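You operate a simulated robot arm through the tools that you are given. There is no shell and no other tool. Be economical: measure what you need, move in short steps, check, and stop when the job is done.

You are at the controls of a simulated two-armed robot. One attempt, no reset.

TASK
Drain the cloudy bath, refill it to the fill line from the swing tap and shut the lid.
Fine: the spout ends over the sink.

It is judged by the outcome, as a careful person would: the job done as asked, and still so three seconds after it is handed in. It fails if anything else is knocked over, pushed out of place, dropped, spilled or broken. Lids that push on must go on centred and level and be pressed home; caps that screw on are set level and turned clockwise until they are tight.

THE ROBOT
Two 7-joint arms with two-finger grippers on one trunk, on a base that drives. Base frame: it is fixed to the floor where the robot stands at the start and does not move with it; the origin is under the middle of the robot, x ahead of it, y to its left, z up; the surface under the hand at the start is at about z = 686. Lengths are in mm, angles in degrees, forces in N, time in s.
The left shoulder is at the start at [25, 215, 1281], the right one opposite. With the tool pointing down near the work surface each hand reaches from about 100 to 680 mm from the robot's upright axis, wherever it stands, measured 20 degrees to its own side. Places, roughly: bath drain lever [700, -100, 1000]; bath heat switch [600, 100, 900]; bath lid [700, 100, 1100]; bath pulse button [600, 0, 900]; bath time dial [600, 200, 1000]; steel bath [800, 0, 1000]; swing spout [800, -200, 1300]; swing tap lever [900, -100, 1200]. Payload 2.2 kg a hand.
The TCP of each hand is the grasp point between the finger pads, 19 mm short of the fingertips. In the tool frame z runs along the fingers and y along their closing line. The gripper opens to 116 mm. The gripper's body begins 70 mm behind the TCP.
Orientation is told as [roll, pitch, yaw] about the base's x, y, z axes, in that order, counted from this pose: with the fingers straight down and closing along the base's y, the tool's x points along the base's -x, its y along +y and its z along -z.

THE INTERFACE
- The arms move only by the tool apply_moves. It takes "left_series", "right_series" or both (then of equal length, played together; a hand with none holds still); each is a list of rows, each an object of numbers (a shift or turn left out is 0, a gripper value left out holds the last): "dx", "dy", "dz": the shift along the base's x, y, z in mm; "ax", "ay", "az": the turn, a rotation vector about the base's x, y, z in degrees. In form: [{"dx": .., "dy": .., "dz": .., "ax": .., "ay": .., "az": ..}, ...]. A call has 1 to 8 rows; each row shifts and turns the commanded pose from where the row before left it. "left_gripper" and "right_gripper" are, for a hand that has rows, the closure, from 0 (fully open) to 1 (shut), set as the call begins (left out, the last holds). Rows are played at 5 a second. More than 50 mm and 8.6 degrees between two rows, or a gripper value outside its range, and nothing of the call is played. A pose out of reach is approached as far as the arm can. The call stops where the force on the tool passes 90 N (or 10 N more than at its start, if that is more) or the arm is blocked; 0.2 s more then pass. Each finger halts on what it meets, pressing with about 24 N; the grip force reading is that of the motor and also rises with nothing between the fingers. The clock runs only during rows and for 0.2 s after the last one: add rows that do not move to give the fingers time. The reply holds the time, the measured pose of the TCP, the force on the tool along the base axes, the opening and the grip force, in the units named above and with some noise, with the torque about the TCP (base axes, N m) and any sound that the robot's microphone picked up.
- Cameras (640 x 400 px; columns grow to the right, rows downward): "scene" is now at [138.9, 10.9, 1483.7]; the picture's right is [0.12, -0.99, -0.00], its down [-0.26, -0.03, -0.97] and it looks along [0.96, 0.11, -0.26] (base axes); focal length 214 px, centre (320, 200). "left" rides on the left gripper at [69, 15, -97] in its tool frame; the picture's right is [-0.21, 0.98, 0.00], its down [-0.76, -0.17, -0.63] and it looks along [-0.62, -0.14, 0.77] (tool axes); focal length 251 px, centre (320, 200). "right" rides on the right gripper at [69, -15, -96] in its tool frame; the picture's right is [0.21, 0.98, 0.00], its down [-0.76, 0.17, -0.63] and it looks along [-0.62, 0.14, 0.77] (tool axes); focal length 251 px, centre (320, 200). There is no depth. A picture from a camera that has moved, and an enlarged one, comes with that camera's place and axes in the base frame and with its lens.
- camera(camera): a new picture of that camera. It takes no simulated time.
- raise_lower(by): slides the trunk up (or, below 0, down) by that many mm; the arms and the scene camera ride with it, the base frame stays. It gives what a move gives, with no picture.
- roll_base(legs): drives the robot by 1 to 6 legs, each [ahead, left, turn to the left] in mm, mm and degrees, along the robot's own axes; the way and the turn of a leg run together, so that a leg with both is an arc; at most 1500 mm and 180 degrees a leg. The arms and the cameras ride along, it lands a little off, and it stops where it bumps. It gives what a move gives.
- aim_head(pan, tilt): turns the head with the scene camera to pan (to the left, within 80 degrees either way) and tilt (down, from -29 to 69), counted from straight ahead of the robot. It gives what a move gives.
- inspect(camera, box): a new picture of the part [left, top, right, bottom] of that camera's present view, enlarged. It takes no simulated time.
- job_done(): hands the job in; it is judged then, once.

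Go step by step. Nothing tells you exact positions but the pictures and the camera data: compare them with the known pose of the tool, close in by small moves and look again before you grip or let go. The budget is 120 turns and 108 pictures, counting those below and the enlarged ones. Unless the task says otherwise, let go and move clear before handing in, and close with one line.

The tools are called by a JSON object that holds its "fn" and its "kwargs". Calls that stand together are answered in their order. apply_moves: Moves the arms, as the interface text tells. Its arguments: {"type":"object","properties":{"left_series":{"type":"array","items":{"type":"object","properties":{"dx":{"type":"number"},"dy":{"type":"number"},"dz":{"type":"number"},"ax":{"type":"number"},"ay":{"type":"number"},"az":{"type":"number"}}}},"left_gripper":{"type":"number"},"right_series":{"type":"array","items":{"type":"object","properties":{"dx":{"type":"number"},"dy":{"type":"number"},"dz":{"type":"number"},"ax":{"type":"number"},"ay":{"type":"number"},"az":{"type":"number"}}}},"right_gripper":{"type":"number"}},"required":[]} The other tools are called the same way: raise_lower (by) slides the trunk up or down; roll_base (legs) drives the base; aim_head (pan, tilt) turns the head that bears the scene camera; camera (camera) takes a picture; inspect (camera, box) takes an enlarged picture of a part of a camera's view; job_done () hands the job in.

At the start:

```text
clock: 0.0
left_tcp_pos: [375.3, 139.3, 1502.1]
left_orientation: [0.1, 0.1, 0.0]
left_force: [-0.1, -0.4, -0.1]
left_wrist_torque: [-0.01, 0.02, -0.04]
left_gripper_width: 116.1
left_grip_force: 0.1
right_tcp_pos: [578.1, -302.0, 998.6]
right_orientation: [0.0, 0.1, 0.0]
right_force: [-0.2, 0.8, 0.4]
right_wrist_torque: [0.0, 0.01, -0.01]
right_gripper_width: 116.3
right_grip_force: 0.1
trunk travel left (down, up): [-425.0, 65.0]
robot x, y, heading: [-1.6, 2.2, -0.3]
head pan, tilt: [6.7, 14.9]
```

scene: 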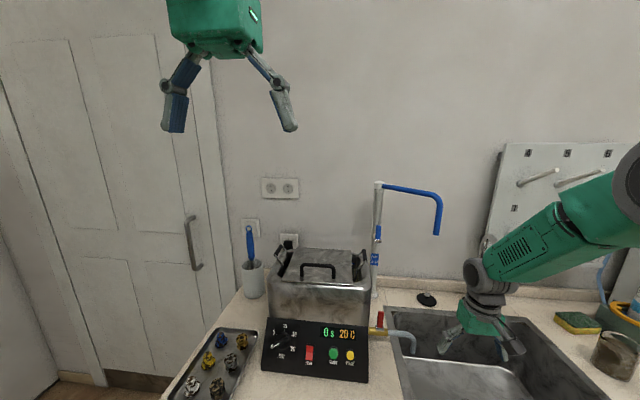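
right: 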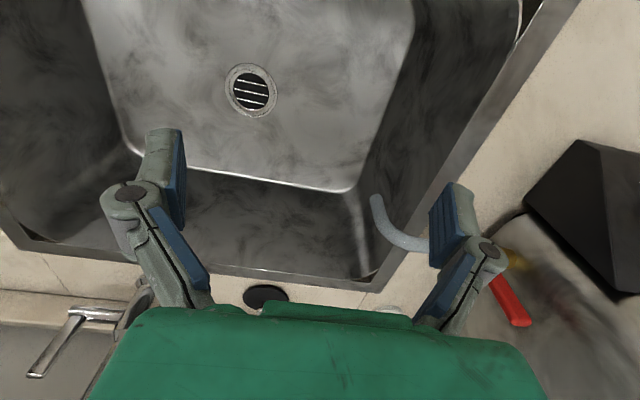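
left: 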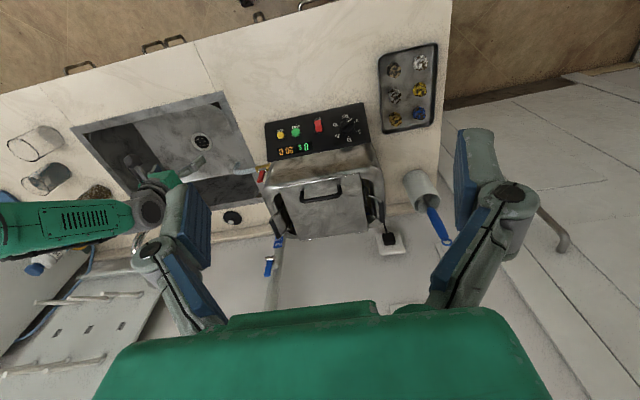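

I see an ultrasonic bath with a lid, a red drain lever with a hose to the sink, and a blue swing spout behind it. I'll enlarge the view of the bath and the tap.

{"fn": "inspect", "kwargs": {"camera": "scene", "box": [240, 220, 440, 390]}}

{"fn": "inspect", "kwargs": {"camera": "scene", "box": [330, 160, 470, 310]}}

{"fn": "inspect", "kwargs": {"camera": "left", "box": [220, 80, 460, 320]}}

```text
2.35 times, centred on (340, 305) of scene
camera zoom: at [138.9, 10.9, 1483.7], right [0.12, -0.99, 0.0], down [-0.26, -0.03, -0.97], along [0.96, 0.11, -0.26], focal length 505 px, centre (273, -47)
```

zoom: 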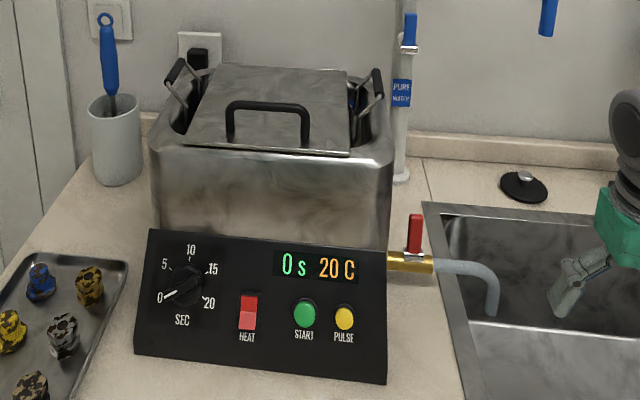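

```text
2.67 times, centred on (400, 235) of scene
camera zoom: at [138.9, 10.9, 1483.7], right [0.12, -0.99, 0.0], down [-0.26, -0.03, -0.97], along [0.96, 0.11, -0.26], focal length 572 px, centre (107, 107)
```

zoom: 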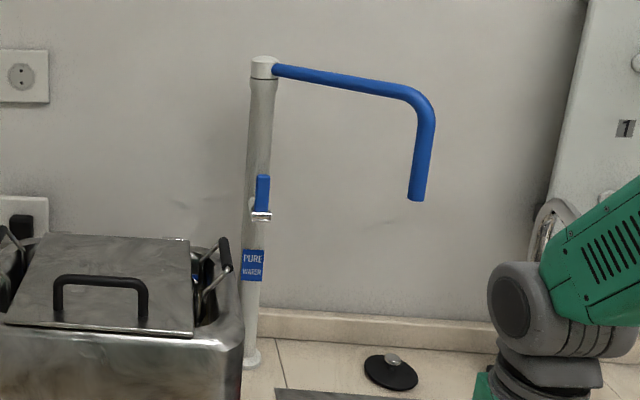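

```text
1.67 times, centred on (340, 200) of left
camera zoom: at [306.9, 154.7, 1600.5], right [0.21, 0.98, 0.0], down [0.76, -0.17, 0.63], along [0.62, -0.14, -0.77], focal length 419 px, centre (287, 200)
```

zoom: 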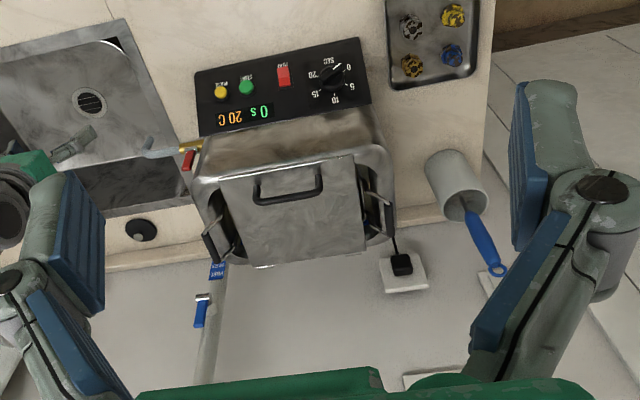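

The bath top looks to be at about z=1110, with the lid handle near [655,76,1150] and the red drain lever near [663,-102,1010]. I'll bring the left camera closer to see how the lid sits.

{"fn": "apply_moves", "kwargs": {"left_series": [{"dx": 40, "dz": -30}, {"dx": 40, "dz": -30}, {"dx": 30, "dz": -30}, {"dz": -30}]}}

{"fn": "camera", "kwargs": {"camera": "left"}}

{"fn": "inspect", "kwargs": {"camera": "right", "box": [360, 180, 640, 355]}}

{"fn": "inspect", "kwargs": {"camera": "scene", "box": [260, 230, 380, 305]}}

```text
clock: 1.0
left_tcp_pos: [481.6, 139.8, 1381.5]
left_orientation: [0.1, -0.3, 0.0]
left_force: [-0.3, 0.1, 0.6]
left_wrist_torque: [-0.02, -0.02, 0.02]
left_gripper_width: 115.8
left_grip_force: 0.0
right_tcp_pos: [575.7, -302.3, 1000.5]
right_orientation: [0.1, -0.1, 0.0]
right_force: [0.7, 0.2, 0.4]
right_wrist_torque: [0.01, -0.02, 0.01]
right_gripper_width: 116.2
right_grip_force: 0.2
trunk travel left (down, up): [-425.0, 65.0]
robot x, y, heading: [-1.0, 0.1, 0.1]
head pan, tilt: [6.7, 14.9]
```

```text
101 pictures are left
camera left: at [411.8, 154.9, 1479.3], right [0.21, 0.98, 0.0], down [0.75, -0.17, 0.64], along [0.62, -0.14, -0.77], focal length 251 px, centre (320, 200)
```

left: 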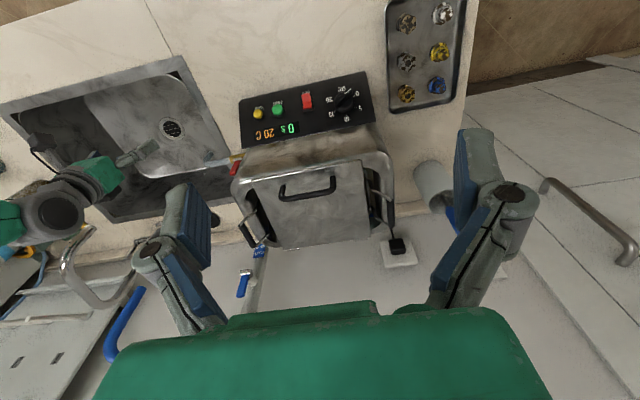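

```text
2.29 times, centred on (500, 268) of right
camera zoom: at [505.5, -318.5, 1098.4], right [-0.21, 0.98, 0.0], down [0.75, 0.17, 0.64], along [0.62, 0.14, -0.77], focal length 575 px, centre (-91, 46)
```

zoom: 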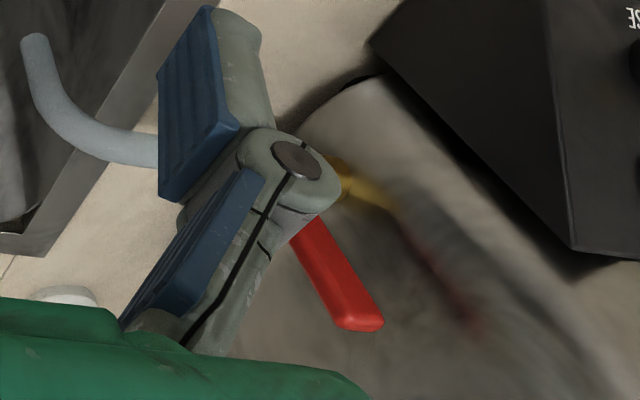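

```text
5.33 times, centred on (320, 268) of scene
camera zoom: at [138.9, 9.8, 1483.7], right [0.12, -0.99, 0.0], down [-0.26, -0.03, -0.97], along [0.96, 0.11, -0.26], focal length 1144 px, centre (320, -160)
```

zoom: 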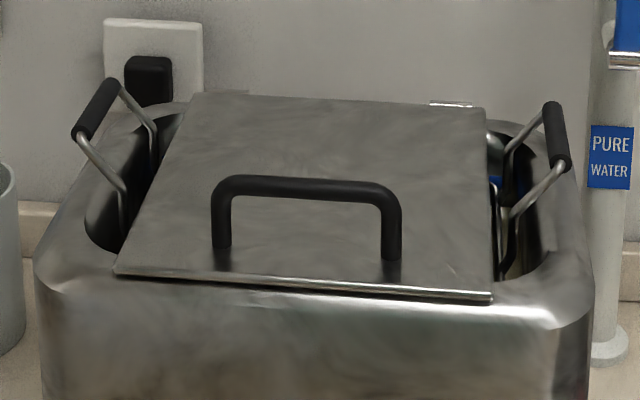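

The lid is a plate, probably hinged at the back, and the drain lever stands upright near [683,-104, 940–1000]. I'll raise the right hand and turn it so its fingers close front-to-back, with the camera away from the bath.

{"fn": "apply_moves", "kwargs": {"right_series": [{"dz": 40, "az": 8.5}, {"dz": 40, "az": 8.5}, {"dz": 40, "az": 8.5}, {"az": 8.5}, {"az": 8.5}, {"az": 8.5}, {"az": 8.5}, {"az": 8.5}]}}

{"fn": "apply_moves", "kwargs": {"right_series": [{"dx": 25, "dy": 30, "az": 8.5}, {"dx": 25, "dy": 30, "az": 8.5}, {"dx": 25, "dy": 30, "az": 5}, {"dx": 25}, {}]}}

{"fn": "camera", "kwargs": {"camera": "right"}}

{"fn": "camera", "kwargs": {"camera": "scene"}}

```text
clock: 2.8
left_tcp_pos: [483.0, 140.1, 1381.3]
left_orientation: [0.0, -0.1, 0.0]
left_force: [-0.7, 0.2, -0.7]
left_wrist_torque: [0.0, -0.01, 0.01]
left_gripper_width: 116.0
left_grip_force: 0.1
right_tcp_pos: [574.2, -303.1, 1120.2]
right_orientation: [0.1, -0.3, 68.1]
right_force: [0.5, -0.4, 0.0]
right_wrist_torque: [-0.03, 0.01, 0.03]
right_gripper_width: 116.1
right_grip_force: 0.1
trunk travel left (down, up): [-425.0, 65.0]
robot x, y, heading: [-1.6, 0.9, -0.0]
head pan, tilt: [6.7, 14.9]
```

```text
clock: 4.0
left_tcp_pos: [481.5, 140.3, 1381.2]
left_orientation: [0.0, -0.2, 0.0]
left_force: [-0.3, 0.2, 0.1]
left_wrist_torque: [0.0, 0.01, -0.03]
left_gripper_width: 115.9
left_grip_force: 0.2
right_tcp_pos: [677.5, -213.0, 1118.6]
right_orientation: [0.1, -0.2, 90.0]
right_force: [0.1, 0.5, -0.9]
right_wrist_torque: [0.0, -0.02, 0.03]
right_gripper_width: 116.0
right_grip_force: 0.2
trunk travel left (down, up): [-425.0, 65.0]
robot x, y, heading: [4.0, -0.3, -0.2]
head pan, tilt: [6.7, 14.9]
```

```text
98 pictures are left
camera right: at [691.3, -283.0, 1216.9], right [-0.98, -0.22, 0.0], down [-0.17, 0.75, 0.64], along [-0.14, 0.62, -0.77], focal length 251 px, centre (320, 200)
```

right: 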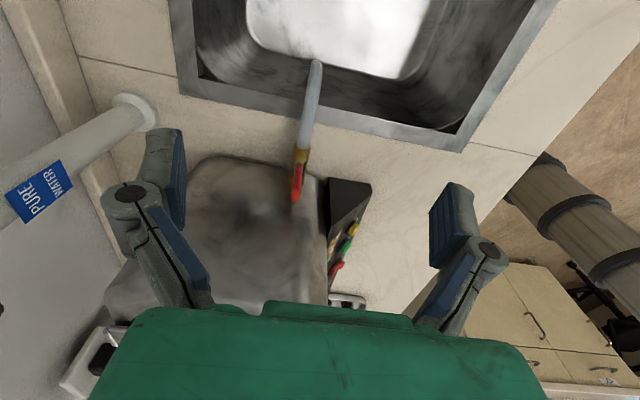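

```text
97 pictures are left
camera scene: at [139.5, 10.3, 1483.6], right [0.12, -0.99, 0.0], down [-0.26, -0.03, -0.97], along [0.96, 0.11, -0.26], focal length 214 px, centre (320, 200)
```

scene: 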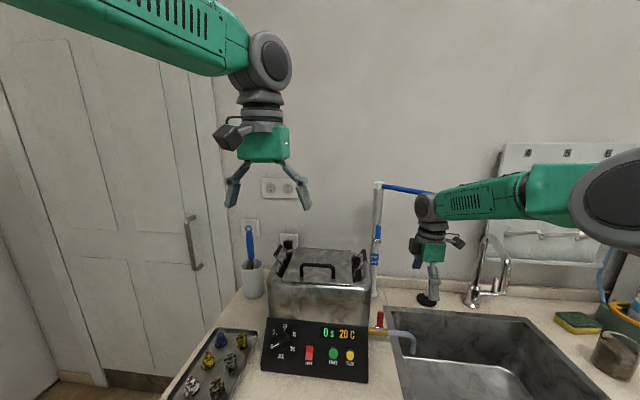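

The right camera now looks down along the lever and hose, so I'll zoom in to measure the lever.

{"fn": "inspect", "kwargs": {"camera": "right", "box": [220, 90, 380, 250]}}

{"fn": "inspect", "kwargs": {"camera": "scene", "box": [350, 290, 430, 360]}}

```text
2.50 times, centred on (300, 170) of right
camera zoom: at [691.3, -283.0, 1216.9], right [-0.98, -0.22, 0.0], down [-0.17, 0.75, 0.64], along [-0.14, 0.62, -0.77], focal length 629 px, centre (370, 275)
```

zoom: 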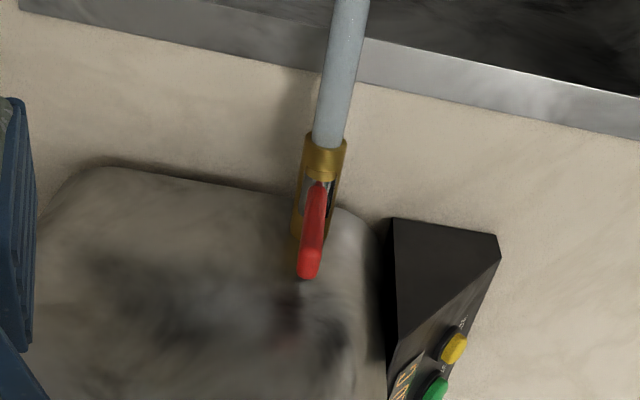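

```text
5.71 times, centred on (390, 325) of scene
camera zoom: at [139.5, 10.3, 1483.6], right [0.12, -0.99, 0.0], down [-0.26, -0.03, -0.97], along [0.96, 0.11, -0.26], focal length 1226 px, centre (-80, -514)
```

zoom: 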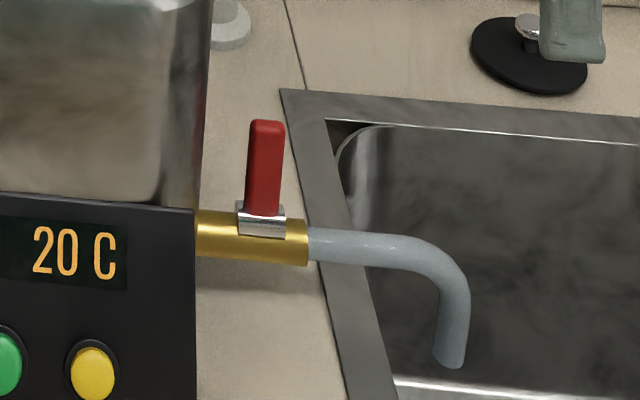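

The lever tip is at [680,-107,1003] and its pivot is at about z=930. I'll go over it with the fingers half open, then descend.

{"fn": "apply_moves", "kwargs": {"right_series": [{"dx": 2, "dy": 40}, {"dy": 40}, {"dy": 25}, {"dz": -40}, {"dz": -40}, {"dz": -20}, {}], "right_gripper": 0.45}}

{"fn": "camera", "kwargs": {"camera": "right"}}

{"fn": "inspect", "kwargs": {"camera": "scene", "box": [330, 250, 450, 340]}}

```text
clock: 5.6
left_tcp_pos: [479.4, 141.0, 1383.8]
left_orientation: [0.1, -0.3, -0.1]
left_force: [-0.6, -0.2, -0.1]
left_wrist_torque: [0.07, -0.04, 0.0]
left_gripper_width: 115.7
left_grip_force: 0.1
right_tcp_pos: [683.1, -109.6, 1028.6]
right_orientation: [-0.9, -0.3, 89.7]
right_force: [8.9, -8.6, 40.4]
right_wrist_torque: [2.12, 1.42, -0.24]
right_gripper_width: 63.7
right_grip_force: 0.1
trunk travel left (down, up): [-425.0, 65.0]
robot x, y, heading: [2.9, -0.8, 0.4]
head pan, tilt: [6.7, 14.9]
```

```text
94 pictures are left
camera right: at [695.4, -179.1, 1127.4], right [-0.98, -0.21, -0.01], down [-0.17, 0.75, 0.63], along [-0.12, 0.62, -0.77], focal length 251 px, centre (320, 200)
```

right: 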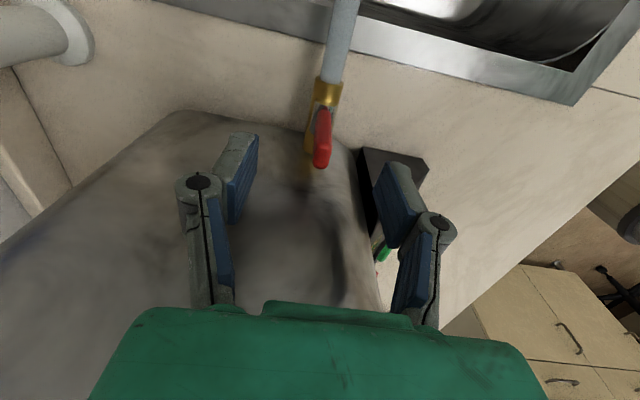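

```text
4.44 times, centred on (390, 295) of scene
camera zoom: at [133.9, 10.5, 1484.8], right [0.12, -0.99, 0.0], down [-0.26, -0.03, -0.97], along [0.96, 0.11, -0.26], focal length 953 px, centre (9, -222)
```

zoom: 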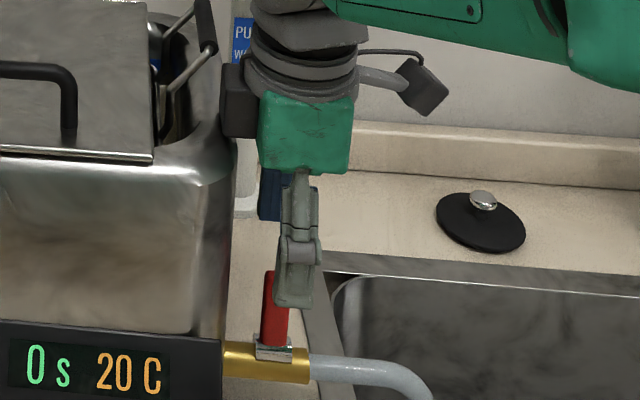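

Something on the wrist's bath side touches the bath when it is this low, and I read 40 N upward. I'll back up, tilt the hand away from the bath over the sink, and come in on a slant.

{"fn": "apply_moves", "kwargs": {"right_series": [{"dz": 30}, {"dz": 30, "dy": -30}, {"dy": -30, "ax": 8.5}, {"ax": 8.5}, {"ax": 8.5}, {"ax": 8.5}, {"ax": 6}, {}]}}

{"fn": "camera", "kwargs": {"camera": "right"}}

{"fn": "camera", "kwargs": {"camera": "scene"}}

```text
clock: 7.4
left_tcp_pos: [481.5, 138.3, 1381.4]
left_orientation: [0.2, -0.2, -0.1]
left_force: [-0.4, -0.6, -0.9]
left_wrist_torque: [0.05, 0.01, 0.01]
left_gripper_width: 116.2
left_grip_force: 0.2
right_tcp_pos: [679.8, -169.9, 1080.1]
right_orientation: [0.0, -40.4, 89.9]
right_force: [0.0, -0.1, -0.7]
right_wrist_torque: [0.04, 0.04, 0.0]
right_gripper_width: 63.8
right_grip_force: 0.0
trunk travel left (down, up): [-425.0, 65.0]
robot x, y, heading: [-1.2, -2.8, -0.3]
head pan, tilt: [6.7, 14.9]
```

```text
92 pictures are left
camera right: at [693.6, -285.3, 1110.0], right [-0.98, -0.16, -0.14], down [-0.17, 0.17, 0.97], along [-0.14, 0.97, -0.19], focal length 251 px, centre (320, 200)
```

right: 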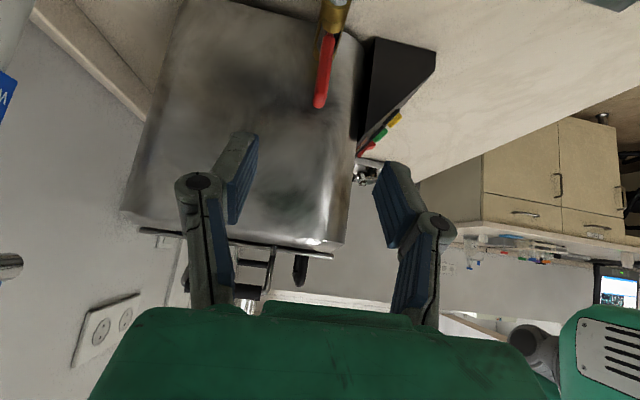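

```text
91 pictures are left
camera scene: at [139.3, 7.7, 1483.7], right [0.12, -0.99, 0.0], down [-0.26, -0.03, -0.97], along [0.96, 0.11, -0.26], focal length 214 px, centre (320, 200)
```

scene: 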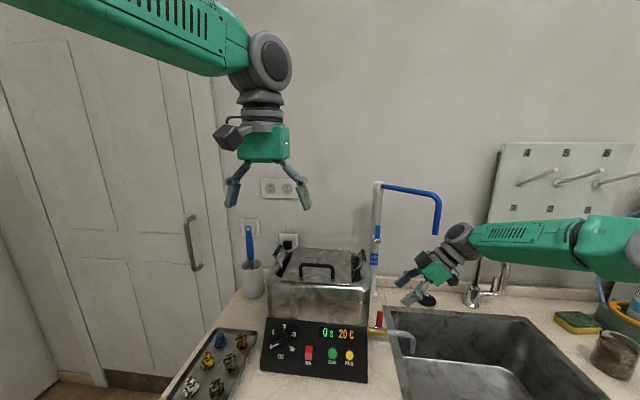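

The hand is tilted clear of the bath, so I'll advance along the fingers onto the lever.

{"fn": "apply_moves", "kwargs": {"right_series": [{"dy": 21, "dz": -30}, {"dy": 21, "dz": -30}, {"dy": 14, "dz": -20}, {}]}}

{"fn": "camera", "kwargs": {"camera": "right"}}

{"fn": "inspect", "kwargs": {"camera": "scene", "box": [330, 250, 450, 340]}}

```text
clock: 8.4
left_tcp_pos: [481.1, 140.6, 1380.8]
left_orientation: [0.1, -0.1, 0.0]
left_force: [-0.9, 0.3, -0.3]
left_wrist_torque: [-0.01, -0.01, 0.05]
left_gripper_width: 115.8
left_grip_force: 0.0
right_tcp_pos: [676.5, -112.7, 998.0]
right_orientation: [0.1, -40.1, 89.9]
right_force: [0.1, -0.6, -0.2]
right_wrist_torque: [0.01, 0.0, 0.0]
right_gripper_width: 63.8
right_grip_force: 0.1
trunk travel left (down, up): [-425.0, 65.0]
robot x, y, heading: [2.0, -1.3, -0.0]
head pan, tilt: [6.7, 14.9]
```

```text
90 pictures are left
camera right: at [691.4, -227.9, 1028.8], right [-0.98, -0.16, -0.14], down [-0.17, 0.17, 0.97], along [-0.14, 0.97, -0.19], focal length 251 px, centre (320, 200)
```

right: 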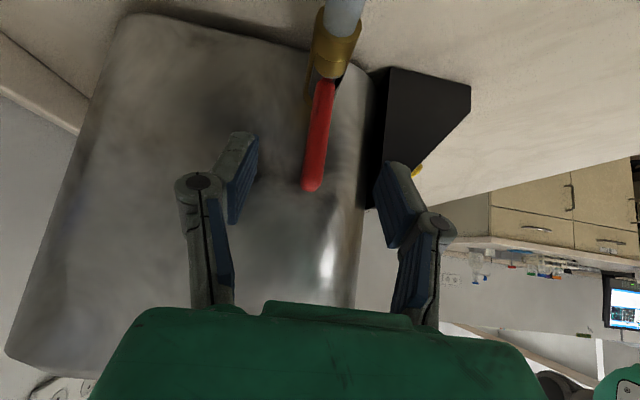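

```text
4.44 times, centred on (390, 295) of scene
camera zoom: at [140.0, 10.3, 1483.6], right [0.12, -0.99, 0.0], down [-0.26, -0.03, -0.97], along [0.96, 0.11, -0.26], focal length 953 px, centre (9, -222)
```

zoom: 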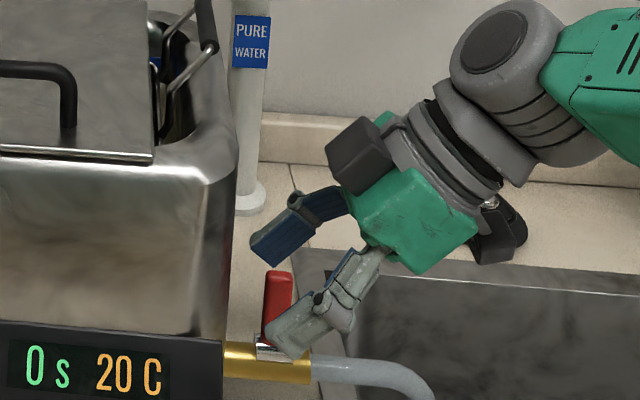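

The lever is between the fingers, so I'll go slightly deeper and close.

{"fn": "apply_moves", "kwargs": {"right_series": [{"dx": 2, "dy": 6, "dz": -9}, {}]}}

{"fn": "apply_moves", "kwargs": {"right_series": [{}, {}, {}], "right_gripper": 0.9}}

```text
clock: 9.0
left_tcp_pos: [481.3, 141.7, 1380.9]
left_orientation: [0.0, -0.2, 0.1]
left_force: [0.1, -0.3, -0.6]
left_wrist_torque: [0.0, -0.01, 0.0]
left_gripper_width: 116.0
left_grip_force: 0.1
right_tcp_pos: [679.0, -105.5, 987.9]
right_orientation: [0.1, -40.2, 90.0]
right_force: [-0.3, 0.6, -0.1]
right_wrist_torque: [-0.01, -0.01, 0.0]
right_gripper_width: 64.0
right_grip_force: 0.0
trunk travel left (down, up): [-425.0, 65.0]
robot x, y, heading: [1.6, 2.7, 0.1]
head pan, tilt: [6.7, 14.9]
```

```text
clock: 9.8
left_tcp_pos: [481.9, 142.0, 1381.2]
left_orientation: [-0.1, -0.1, 0.0]
left_force: [0.0, -0.7, -0.6]
left_wrist_torque: [-0.01, -0.03, -0.02]
left_gripper_width: 116.2
left_grip_force: 0.0
right_tcp_pos: [679.5, -105.4, 988.2]
right_orientation: [0.1, -40.2, 90.0]
right_force: [-1.3, -0.1, 0.4]
right_wrist_torque: [0.01, -0.01, -0.01]
right_gripper_width: 11.7
right_grip_force: 0.1
trunk travel left (down, up): [-425.0, 65.0]
robot x, y, heading: [-1.8, 2.4, 0.1]
head pan, tilt: [6.7, 14.9]
```

{"fn": "apply_moves", "kwargs": {"right_series": [{}, {}], "right_gripper": 1.0}}

{"fn": "inspect", "kwargs": {"camera": "right", "box": [200, 50, 440, 290]}}

```text
clock: 10.4
left_tcp_pos: [482.4, 140.7, 1381.9]
left_orientation: [-0.1, -0.1, 0.0]
left_force: [0.5, 0.2, 0.0]
left_wrist_torque: [-0.02, -0.01, 0.0]
left_gripper_width: 116.0
left_grip_force: 0.2
right_tcp_pos: [679.5, -105.6, 988.9]
right_orientation: [0.1, -40.3, 89.9]
right_force: [1.3, 0.7, -0.3]
right_wrist_torque: [-0.02, -0.13, 0.18]
right_gripper_width: 11.2
right_grip_force: 38.6
trunk travel left (down, up): [-425.0, 65.0]
robot x, y, heading: [-0.5, -2.0, 0.0]
head pan, tilt: [6.7, 14.9]
```

```text
1.67 times, centred on (320, 170) of right
camera zoom: at [694.3, -221.1, 1019.4], right [-0.98, -0.16, -0.14], down [-0.16, 0.17, 0.97], along [-0.14, 0.97, -0.19], focal length 419 px, centre (320, 250)
```

zoom: 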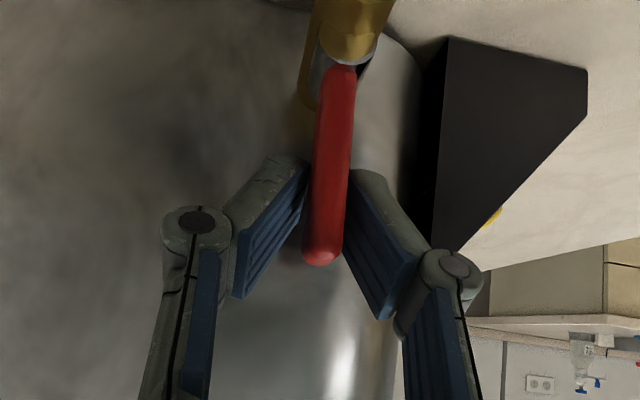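

I have the lever gripped at 11 mm. I'll try a first 25° swing toward the sink side.

{"fn": "apply_moves", "kwargs": {"right_series": [{"dy": -8, "dz": -0.5}, {"dy": -8, "dz": -1.5}, {"dy": -8, "dz": -3}]}}

{"fn": "inspect", "kwargs": {"camera": "scene", "box": [330, 250, 450, 340]}}

```text
clock: 11.2
left_tcp_pos: [481.9, 147.1, 1380.8]
left_orientation: [-0.1, -0.2, 0.1]
left_force: [0.3, -0.3, -0.8]
left_wrist_torque: [-0.04, 0.03, 0.02]
left_gripper_width: 115.9
left_grip_force: 0.1
right_tcp_pos: [680.8, -122.5, 988.1]
right_orientation: [-0.1, -40.2, 90.3]
right_force: [8.9, 33.7, 6.4]
right_wrist_torque: [1.28, -0.66, 0.05]
right_gripper_width: 11.1
right_grip_force: 36.0
trunk travel left (down, up): [-425.0, 65.0]
robot x, y, heading: [-0.0, 1.7, -0.1]
head pan, tilt: [6.7, 14.9]
```

```text
4.44 times, centred on (390, 295) of scene
camera zoom: at [140.3, 26.8, 1483.5], right [0.12, -0.99, 0.01], down [-0.26, -0.04, -0.96], along [0.96, 0.11, -0.26], focal length 953 px, centre (9, -222)
```

zoom: 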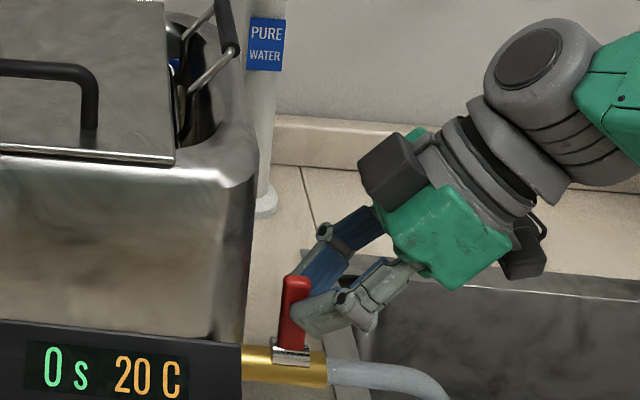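

{"fn": "inspect", "kwargs": {"camera": "right", "box": [200, 50, 440, 290]}}

{"fn": "camera", "kwargs": {"camera": "scene"}}

```text
1.67 times, centred on (320, 170) of right
camera zoom: at [695.2, -237.4, 1018.8], right [-0.98, -0.17, -0.14], down [-0.17, 0.17, 0.97], along [-0.14, 0.97, -0.19], focal length 419 px, centre (320, 250)
```

zoom: 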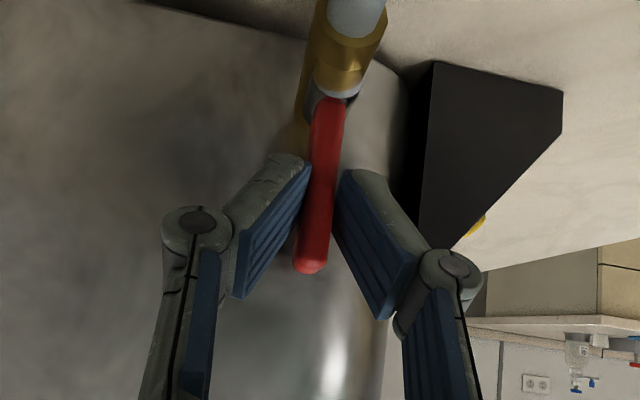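

```text
85 pictures are left
camera scene: at [140.3, 26.8, 1483.5], right [0.12, -0.99, 0.01], down [-0.26, -0.04, -0.96], along [0.96, 0.11, -0.26], focal length 214 px, centre (320, 200)
```

scene: 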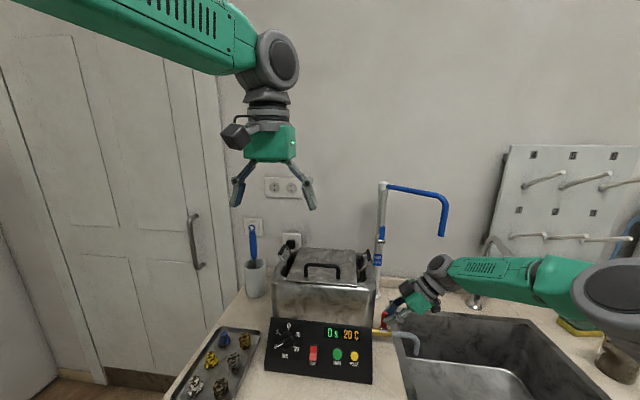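

The lever slipped in the friction grip without turning, so I need a positive push. I'll release, back off and turn the hand to yaw 0, leaning slightly. Then I can hook one wide-open finger between the bath and the lever.

{"fn": "apply_moves", "kwargs": {"right_series": [{}, {}, {"dy": -15, "dz": 20}, {"dy": -25, "dz": 35}, {"dy": -30, "dz": 45}, {"dy": -20, "dz": 20}, {}], "right_gripper": 0.3}}

{"fn": "apply_moves", "kwargs": {"right_series": [{"ax": -8.5}, {"ax": -8.5}, {"ax": -8.5}, {"ax": -2.5}, {"az": -8.5}, {"az": -8.5}, {"az": -8.5}, {"az": -8.5}], "right_gripper": 0.0}}

{"fn": "apply_moves", "kwargs": {"right_series": [{"az": -8.5}, {"az": -8.5}, {"az": -8.5}, {"az": -8.5}, {"az": -8.5}, {"az": -8.5}, {"az": -5}, {}]}}

{"fn": "camera", "kwargs": {"camera": "right"}}

```text
refused: row 5 steps farther than a row can; nothing moved
```

```text
clock: 13.0
left_tcp_pos: [479.7, 150.9, 1380.5]
left_orientation: [-0.4, -0.3, 0.2]
left_force: [0.0, 0.8, 0.6]
left_wrist_torque: [-0.01, -0.01, 0.01]
left_gripper_width: 116.2
left_grip_force: 0.1
right_tcp_pos: [677.4, -120.8, 987.2]
right_orientation: [-0.2, -11.8, 55.9]
right_force: [-3.3, -0.5, -3.3]
right_wrist_torque: [-0.26, -0.22, 0.2]
right_gripper_width: 115.8
right_grip_force: 0.1
trunk travel left (down, up): [-425.0, 65.0]
robot x, y, heading: [-1.1, 0.7, 0.2]
head pan, tilt: [6.7, 14.9]
```

```text
clock: 14.8
left_tcp_pos: [479.7, 134.0, 1381.5]
left_orientation: [0.3, -0.3, 0.0]
left_force: [0.0, 0.9, 0.0]
left_wrist_torque: [-0.01, -0.01, 0.01]
left_gripper_width: 116.0
left_grip_force: 0.0
right_tcp_pos: [679.4, -136.8, 985.9]
right_orientation: [0.2, -12.2, -0.4]
right_force: [-18.7, -37.7, 10.1]
right_wrist_torque: [1.61, -0.39, 1.44]
right_gripper_width: 104.8
right_grip_force: 0.1
trunk travel left (down, up): [-425.0, 65.0]
robot x, y, heading: [0.4, -0.5, 0.1]
head pan, tilt: [6.7, 14.9]
```

```text
84 pictures are left
camera right: at [589.4, -151.8, 1068.3], right [-0.21, 0.98, -0.04], down [0.61, 0.16, 0.78], along [0.77, 0.13, -0.63], focal length 251 px, centre (320, 200)
```

right: 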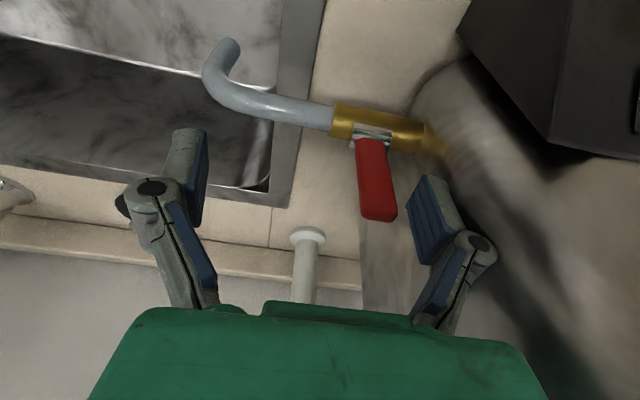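

The first call was refused, so the turn happened low down. The hand has still ended at yaw 0 with one finger between the bath and the lever, touching the bath lightly. I'll move away from the bath and push the lever with that finger.

{"fn": "apply_moves", "kwargs": {"right_series": [{"dy": -6, "dz": 4}, {"dy": -6, "dz": 4}, {"dy": -6}, {}]}}

{"fn": "camera", "kwargs": {"camera": "right"}}

{"fn": "camera", "kwargs": {"camera": "scene"}}

```text
clock: 15.8
left_tcp_pos: [481.2, 142.0, 1381.4]
left_orientation: [0.1, -0.2, -0.1]
left_force: [-0.3, -1.1, 0.4]
left_wrist_torque: [0.0, 0.02, -0.03]
left_gripper_width: 116.1
left_grip_force: 0.0
right_tcp_pos: [679.3, -143.9, 995.8]
right_orientation: [0.2, -12.4, -0.1]
right_force: [-0.5, -1.8, 1.1]
right_wrist_torque: [0.03, 0.0, -0.03]
right_gripper_width: 117.1
right_grip_force: 0.0
trunk travel left (down, up): [-425.0, 65.0]
robot x, y, heading: [0.4, -0.6, 0.0]
head pan, tilt: [6.7, 14.9]
```

```text
83 pictures are left
camera right: at [591.1, -160.5, 1077.4], right [-0.21, 0.98, -0.04], down [0.6, 0.16, 0.78], along [0.77, 0.14, -0.63], focal length 251 px, centre (320, 200)
```

right: 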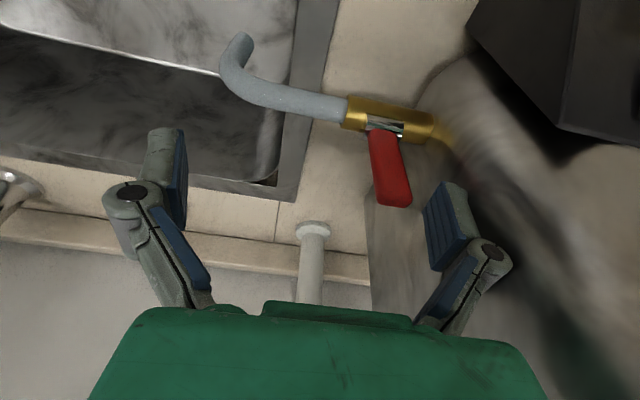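

```text
82 pictures are left
camera scene: at [139.4, 11.0, 1483.7], right [0.12, -0.99, 0.0], down [-0.26, -0.03, -0.97], along [0.96, 0.11, -0.26], focal length 214 px, centre (320, 200)
```

scene: 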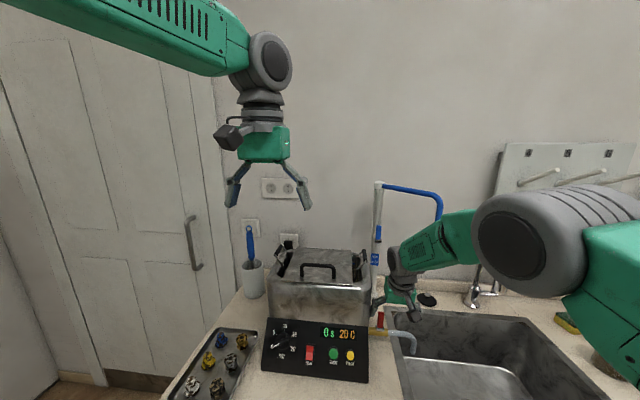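

The hand is free, with one finger on the bath side of the lever. Now I push toward the sink.

{"fn": "apply_moves", "kwargs": {"right_series": [{"dy": -8}, {"dy": -10}, {"dy": -10, "dz": -2}, {"dy": -10, "dz": -4}]}}

{"fn": "camera", "kwargs": {"camera": "right"}}

```text
clock: 16.8
left_tcp_pos: [477.2, 159.6, 1381.1]
left_orientation: [-0.7, -0.3, 0.2]
left_force: [-0.3, -0.6, 1.1]
left_wrist_torque: [0.02, -0.01, 0.0]
left_gripper_width: 115.9
left_grip_force: 0.1
right_tcp_pos: [679.4, -157.8, 996.2]
right_orientation: [0.3, -12.8, 0.5]
right_force: [-1.2, 59.3, 24.9]
right_wrist_torque: [1.27, 0.04, -0.33]
right_gripper_width: 116.4
right_grip_force: 0.3
trunk travel left (down, up): [-425.0, 65.0]
robot x, y, heading: [-1.0, 2.7, 0.1]
head pan, tilt: [6.7, 14.9]
```

```text
81 pictures are left
camera right: at [590.6, -175.3, 1075.4], right [-0.22, 0.97, -0.04], down [0.6, 0.17, 0.78], along [0.77, 0.15, -0.62], focal length 251 px, centre (320, 200)
```

right: 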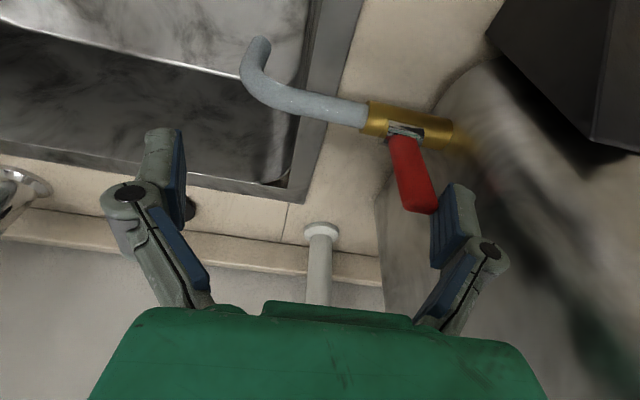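

With 59 N on it the lever won't go toward the sink, so it must turn another way. I'll hook the finger behind the lever and test pulling it gently toward the robot.

{"fn": "apply_moves", "kwargs": {"right_series": [{"dy": 14}, {"dz": 40}, {"dx": 27, "dy": -12}, {"dy": -14}, {"dz": -36}, {}]}}

{"fn": "camera", "kwargs": {"camera": "right"}}

```text
clock: 18.2
left_tcp_pos: [480.0, 148.7, 1382.3]
left_orientation: [-0.3, -0.2, 0.1]
left_force: [0.0, 0.3, -0.4]
left_wrist_torque: [-0.01, 0.02, 0.02]
left_gripper_width: 116.0
left_grip_force: 0.2
right_tcp_pos: [705.4, -191.6, 993.1]
right_orientation: [-0.2, -12.1, 0.0]
right_force: [0.1, 0.5, -0.1]
right_wrist_torque: [-0.01, 0.0, 0.0]
right_gripper_width: 116.0
right_grip_force: 0.1
trunk travel left (down, up): [-425.0, 65.0]
robot x, y, heading: [1.3, -0.7, 0.1]
head pan, tilt: [6.7, 14.9]
```

```text
80 pictures are left
camera right: at [617.7, -207.7, 1074.9], right [-0.21, 0.98, -0.05], down [0.61, 0.17, 0.78], along [0.77, 0.13, -0.63], focal length 251 px, centre (320, 200)
```

right: 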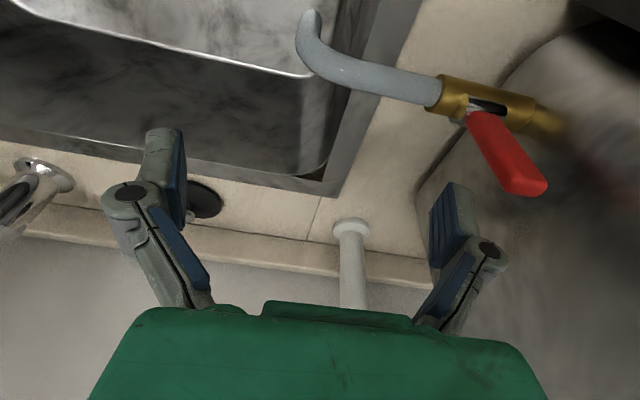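

{"fn": "inspect", "kwargs": {"camera": "right", "box": [420, 50, 580, 210]}}

{"fn": "inspect", "kwargs": {"camera": "scene", "box": [360, 305, 410, 345]}}

```text
2.50 times, centred on (500, 130) of right
camera zoom: at [617.7, -207.7, 1074.9], right [-0.21, 0.98, -0.05], down [0.61, 0.17, 0.78], along [0.77, 0.13, -0.63], focal length 629 px, centre (-130, 375)
```

zoom: 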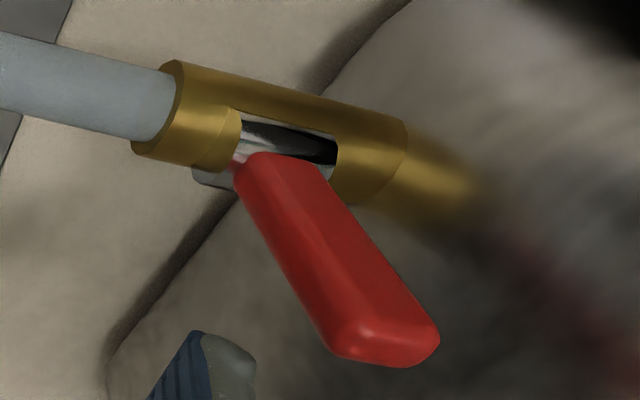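

```text
10.00 times, centred on (385, 325) of scene
camera zoom: at [139.0, 22.8, 1483.6], right [0.12, -0.99, 0.01], down [-0.26, -0.04, -0.97], along [0.96, 0.11, -0.26], focal length 2145 px, centre (-330, -1050)
```

zoom: 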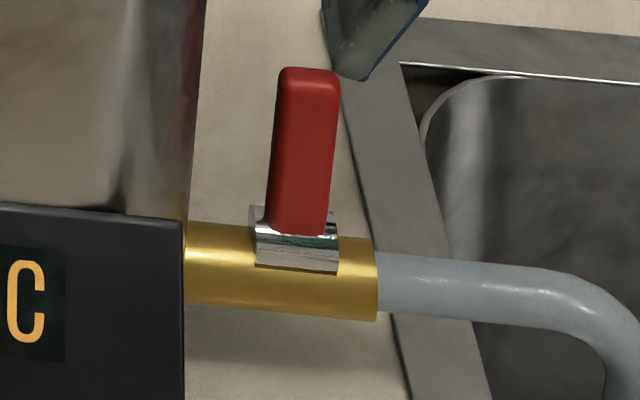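

The close-up shows it is a barrel valve: the lever turns about the pipe axis, with the slot open toward the front. So the lever should be pulled toward the robot, and I'll hook behind it and pull.

{"fn": "apply_moves", "kwargs": {"right_series": [{"dy": 20}, {"dx": -8}, {"dx": -10}, {"dx": -10, "dz": -2}, {"dx": -10, "dz": -3}]}}

{"fn": "camera", "kwargs": {"camera": "right"}}

```text
clock: 19.4
left_tcp_pos: [481.6, 129.3, 1381.9]
left_orientation: [0.4, -0.2, 0.0]
left_force: [-0.3, 0.1, 0.6]
left_wrist_torque: [0.01, 0.01, 0.0]
left_gripper_width: 116.0
left_grip_force: 0.0
right_tcp_pos: [669.8, -186.6, 985.6]
right_orientation: [0.4, -12.1, -0.1]
right_force: [0.9, 0.5, 0.0]
right_wrist_torque: [0.03, -0.03, -0.09]
right_gripper_width: 115.9
right_grip_force: 0.0
trunk travel left (down, up): [-425.0, 65.0]
robot x, y, heading: [-1.8, -1.6, 0.1]
head pan, tilt: [6.7, 14.9]
```

```text
77 pictures are left
camera right: at [582.3, -202.7, 1066.9], right [-0.21, 0.98, -0.04], down [0.61, 0.16, 0.78], along [0.77, 0.14, -0.63], focal length 251 px, centre (320, 200)
```

right: 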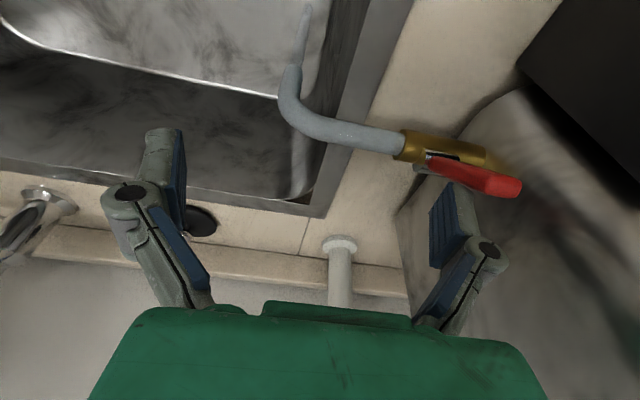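

Water is now coming out of the hose, so the drain has opened at least partly. I'll look closer at the lever.

{"fn": "inspect", "kwargs": {"camera": "right", "box": [250, 0, 550, 240]}}

{"fn": "inspect", "kwargs": {"camera": "scene", "box": [340, 290, 440, 360]}}

```text
1.67 times, centred on (400, 120) of right
camera zoom: at [582.3, -202.7, 1066.9], right [-0.21, 0.98, -0.04], down [0.61, 0.16, 0.78], along [0.77, 0.14, -0.63], focal length 419 px, centre (187, 333)
```

zoom: 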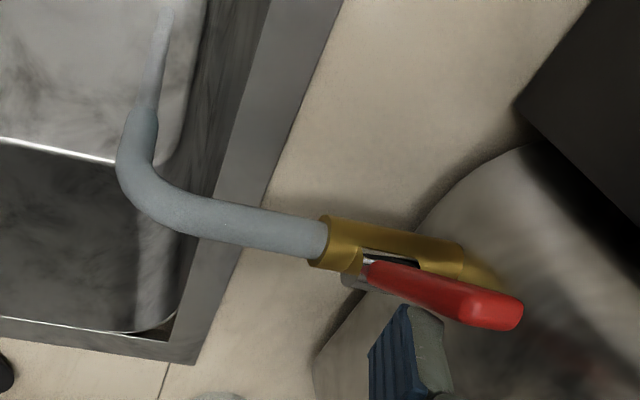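

```text
5.71 times, centred on (390, 325) of scene
camera zoom: at [139.4, -1.2, 1483.7], right [0.12, -0.99, -0.01], down [-0.26, -0.02, -0.97], along [0.96, 0.11, -0.26], focal length 1226 px, centre (-80, -514)
```

zoom: 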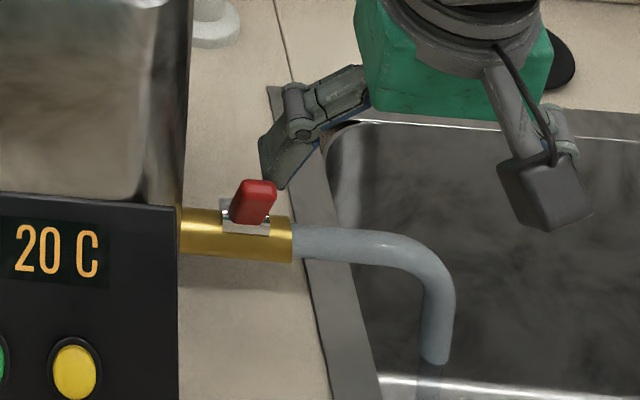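

The lever has leaned forward about 45°, so this is the right direction. I'll carry on pulling and pushing down to open it fully.

{"fn": "apply_moves", "kwargs": {"right_series": [{"dy": 10, "dx": 4}, {"dx": -8, "dz": -4}, {"dx": -10, "dz": -8}, {"dx": -10, "dz": -8}, {"dx": -8, "dz": -8}, {}]}}

{"fn": "camera", "kwargs": {"camera": "right"}}

{"fn": "inspect", "kwargs": {"camera": "scene", "box": [340, 290, 440, 360]}}

```text
clock: 20.8
left_tcp_pos: [480.1, 149.2, 1381.1]
left_orientation: [-0.3, -0.2, 0.1]
left_force: [0.0, -0.4, 0.0]
left_wrist_torque: [0.06, -0.01, 0.02]
left_gripper_width: 116.1
left_grip_force: 0.0
right_tcp_pos: [634.7, -154.6, 959.3]
right_orientation: [0.0, -12.2, 0.2]
right_force: [3.9, 37.3, 17.4]
right_wrist_torque: [0.51, 0.14, -0.41]
right_gripper_width: 116.4
right_grip_force: 0.1
trunk travel left (down, up): [-425.0, 65.0]
robot x, y, heading: [-3.7, 2.8, 0.1]
head pan, tilt: [6.7, 14.9]
```

```text
74 pictures are left
camera right: at [546.7, -171.2, 1041.3], right [-0.21, 0.98, -0.05], down [0.61, 0.17, 0.78], along [0.77, 0.14, -0.63], focal length 251 px, centre (320, 200)
```

right: 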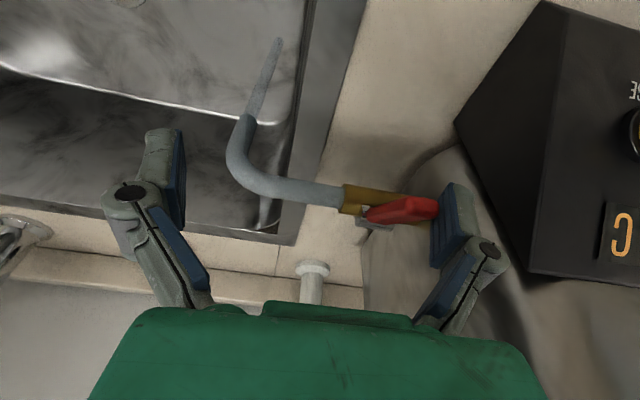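

```text
5.71 times, centred on (390, 325) of scene
camera zoom: at [137.2, 29.8, 1483.7], right [0.12, -0.99, 0.01], down [-0.26, -0.04, -0.97], along [0.96, 0.11, -0.26], focal length 1226 px, centre (-80, -514)
```

zoom: 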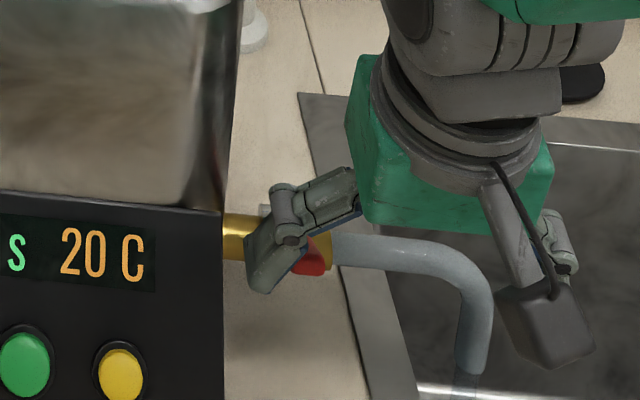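

The finger slid to the bath side of the lever. I'll lift clear and look at how far the lever is open.

{"fn": "apply_moves", "kwargs": {"right_series": [{"dy": 12}, {"dz": 40}, {"dz": 40}, {}]}}

{"fn": "camera", "kwargs": {"camera": "right"}}

{"fn": "inspect", "kwargs": {"camera": "scene", "box": [340, 290, 440, 360]}}

```text
clock: 21.8
left_tcp_pos: [484.6, 147.1, 1380.3]
left_orientation: [-0.2, -0.1, 0.1]
left_force: [1.2, 0.8, -0.3]
left_wrist_torque: [-0.02, 0.0, 0.02]
left_gripper_width: 115.9
left_grip_force: 0.1
right_tcp_pos: [639.6, -148.2, 1038.7]
right_orientation: [-0.2, -11.9, 0.1]
right_force: [-1.1, -2.8, 1.0]
right_wrist_torque: [0.02, 0.01, 0.09]
right_gripper_width: 116.0
right_grip_force: 0.1
trunk travel left (down, up): [-425.0, 65.0]
robot x, y, heading: [-2.7, 0.5, 0.0]
head pan, tilt: [6.7, 14.9]
```

```text
72 pictures are left
camera right: at [550.7, -163.4, 1120.7], right [-0.21, 0.98, -0.05], down [0.61, 0.17, 0.77], along [0.76, 0.13, -0.63], focal length 251 px, centre (320, 200)
```

right: 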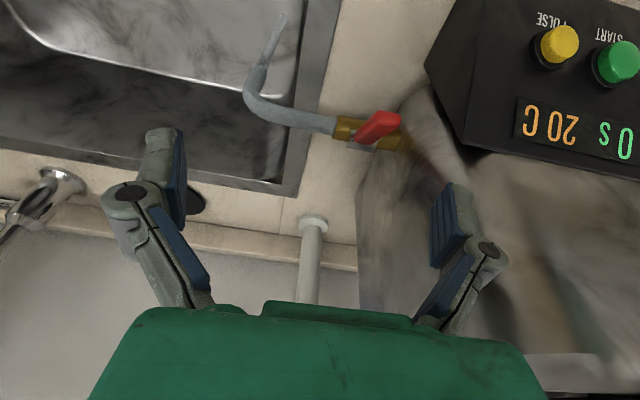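

```text
5.71 times, centred on (390, 325) of scene
camera zoom: at [140.8, 16.1, 1483.3], right [0.12, -0.99, 0.0], down [-0.26, -0.03, -0.96], along [0.96, 0.11, -0.26], focal length 1226 px, centre (-80, -514)
```

zoom: 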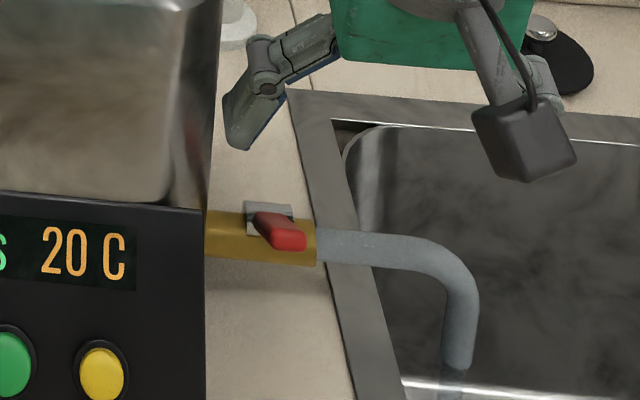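

The lever now leans well forward and the drain is flowing. I'll press its end down from above to open it fully.

{"fn": "apply_moves", "kwargs": {"right_series": [{"dy": -18, "dx": 0}, {"dz": -30}, {"dz": -20}, {"dz": -12}, {"dz": -10}, {"dz": -8}, {}]}}

{"fn": "camera", "kwargs": {"camera": "right"}}

{"fn": "inspect", "kwargs": {"camera": "scene", "box": [340, 290, 440, 360]}}

```text
clock: 23.4
left_tcp_pos: [471.9, 136.9, 1384.9]
left_orientation: [0.0, -0.5, 0.0]
left_force: [-0.1, -0.1, 0.9]
left_wrist_torque: [0.0, 0.02, 0.0]
left_gripper_width: 115.8
left_grip_force: 0.1
right_tcp_pos: [638.1, -171.1, 980.7]
right_orientation: [0.4, -14.2, 0.1]
right_force: [-36.0, 1.1, 57.3]
right_wrist_torque: [3.5, 0.77, 2.85]
right_gripper_width: 117.6
right_grip_force: 0.1
trunk travel left (down, up): [-425.0, 65.0]
robot x, y, heading: [-0.4, -3.2, 0.1]
head pan, tilt: [6.7, 14.9]
stopped in row 7 (right hand): the force on the tool passed its limit at 91 N (the readings are from after the stop); the commanded pose is now the measured one
```

```text
70 pictures are left
camera right: at [546.3, -188.3, 1059.5], right [-0.21, 0.98, -0.04], down [0.58, 0.16, 0.8], along [0.79, 0.14, -0.6], focal length 251 px, centre (320, 200)
```

right: 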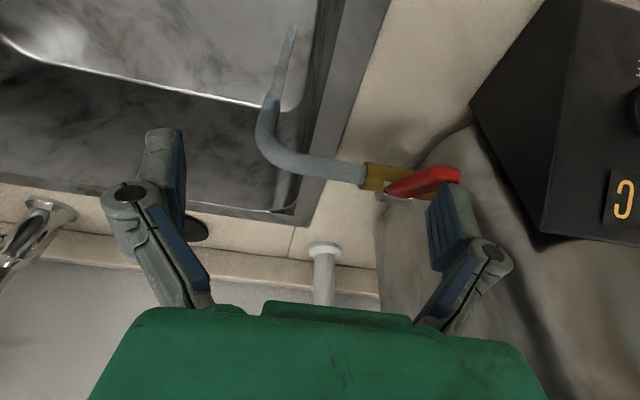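

```text
5.71 times, centred on (390, 325) of scene
camera zoom: at [120.2, 12.0, 1485.5], right [0.12, -0.99, 0.0], down [-0.25, -0.03, -0.97], along [0.96, 0.11, -0.25], focal length 1226 px, centre (-80, -514)
```

zoom: 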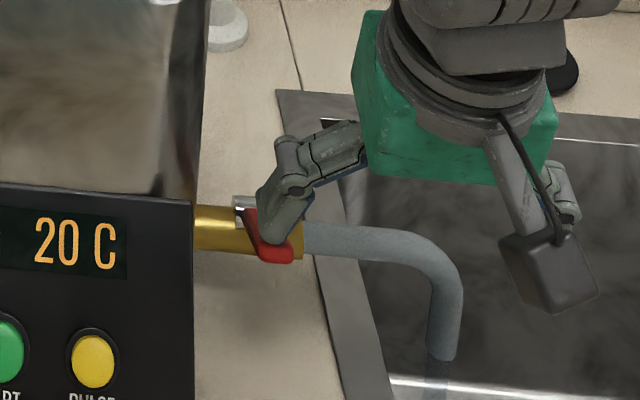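

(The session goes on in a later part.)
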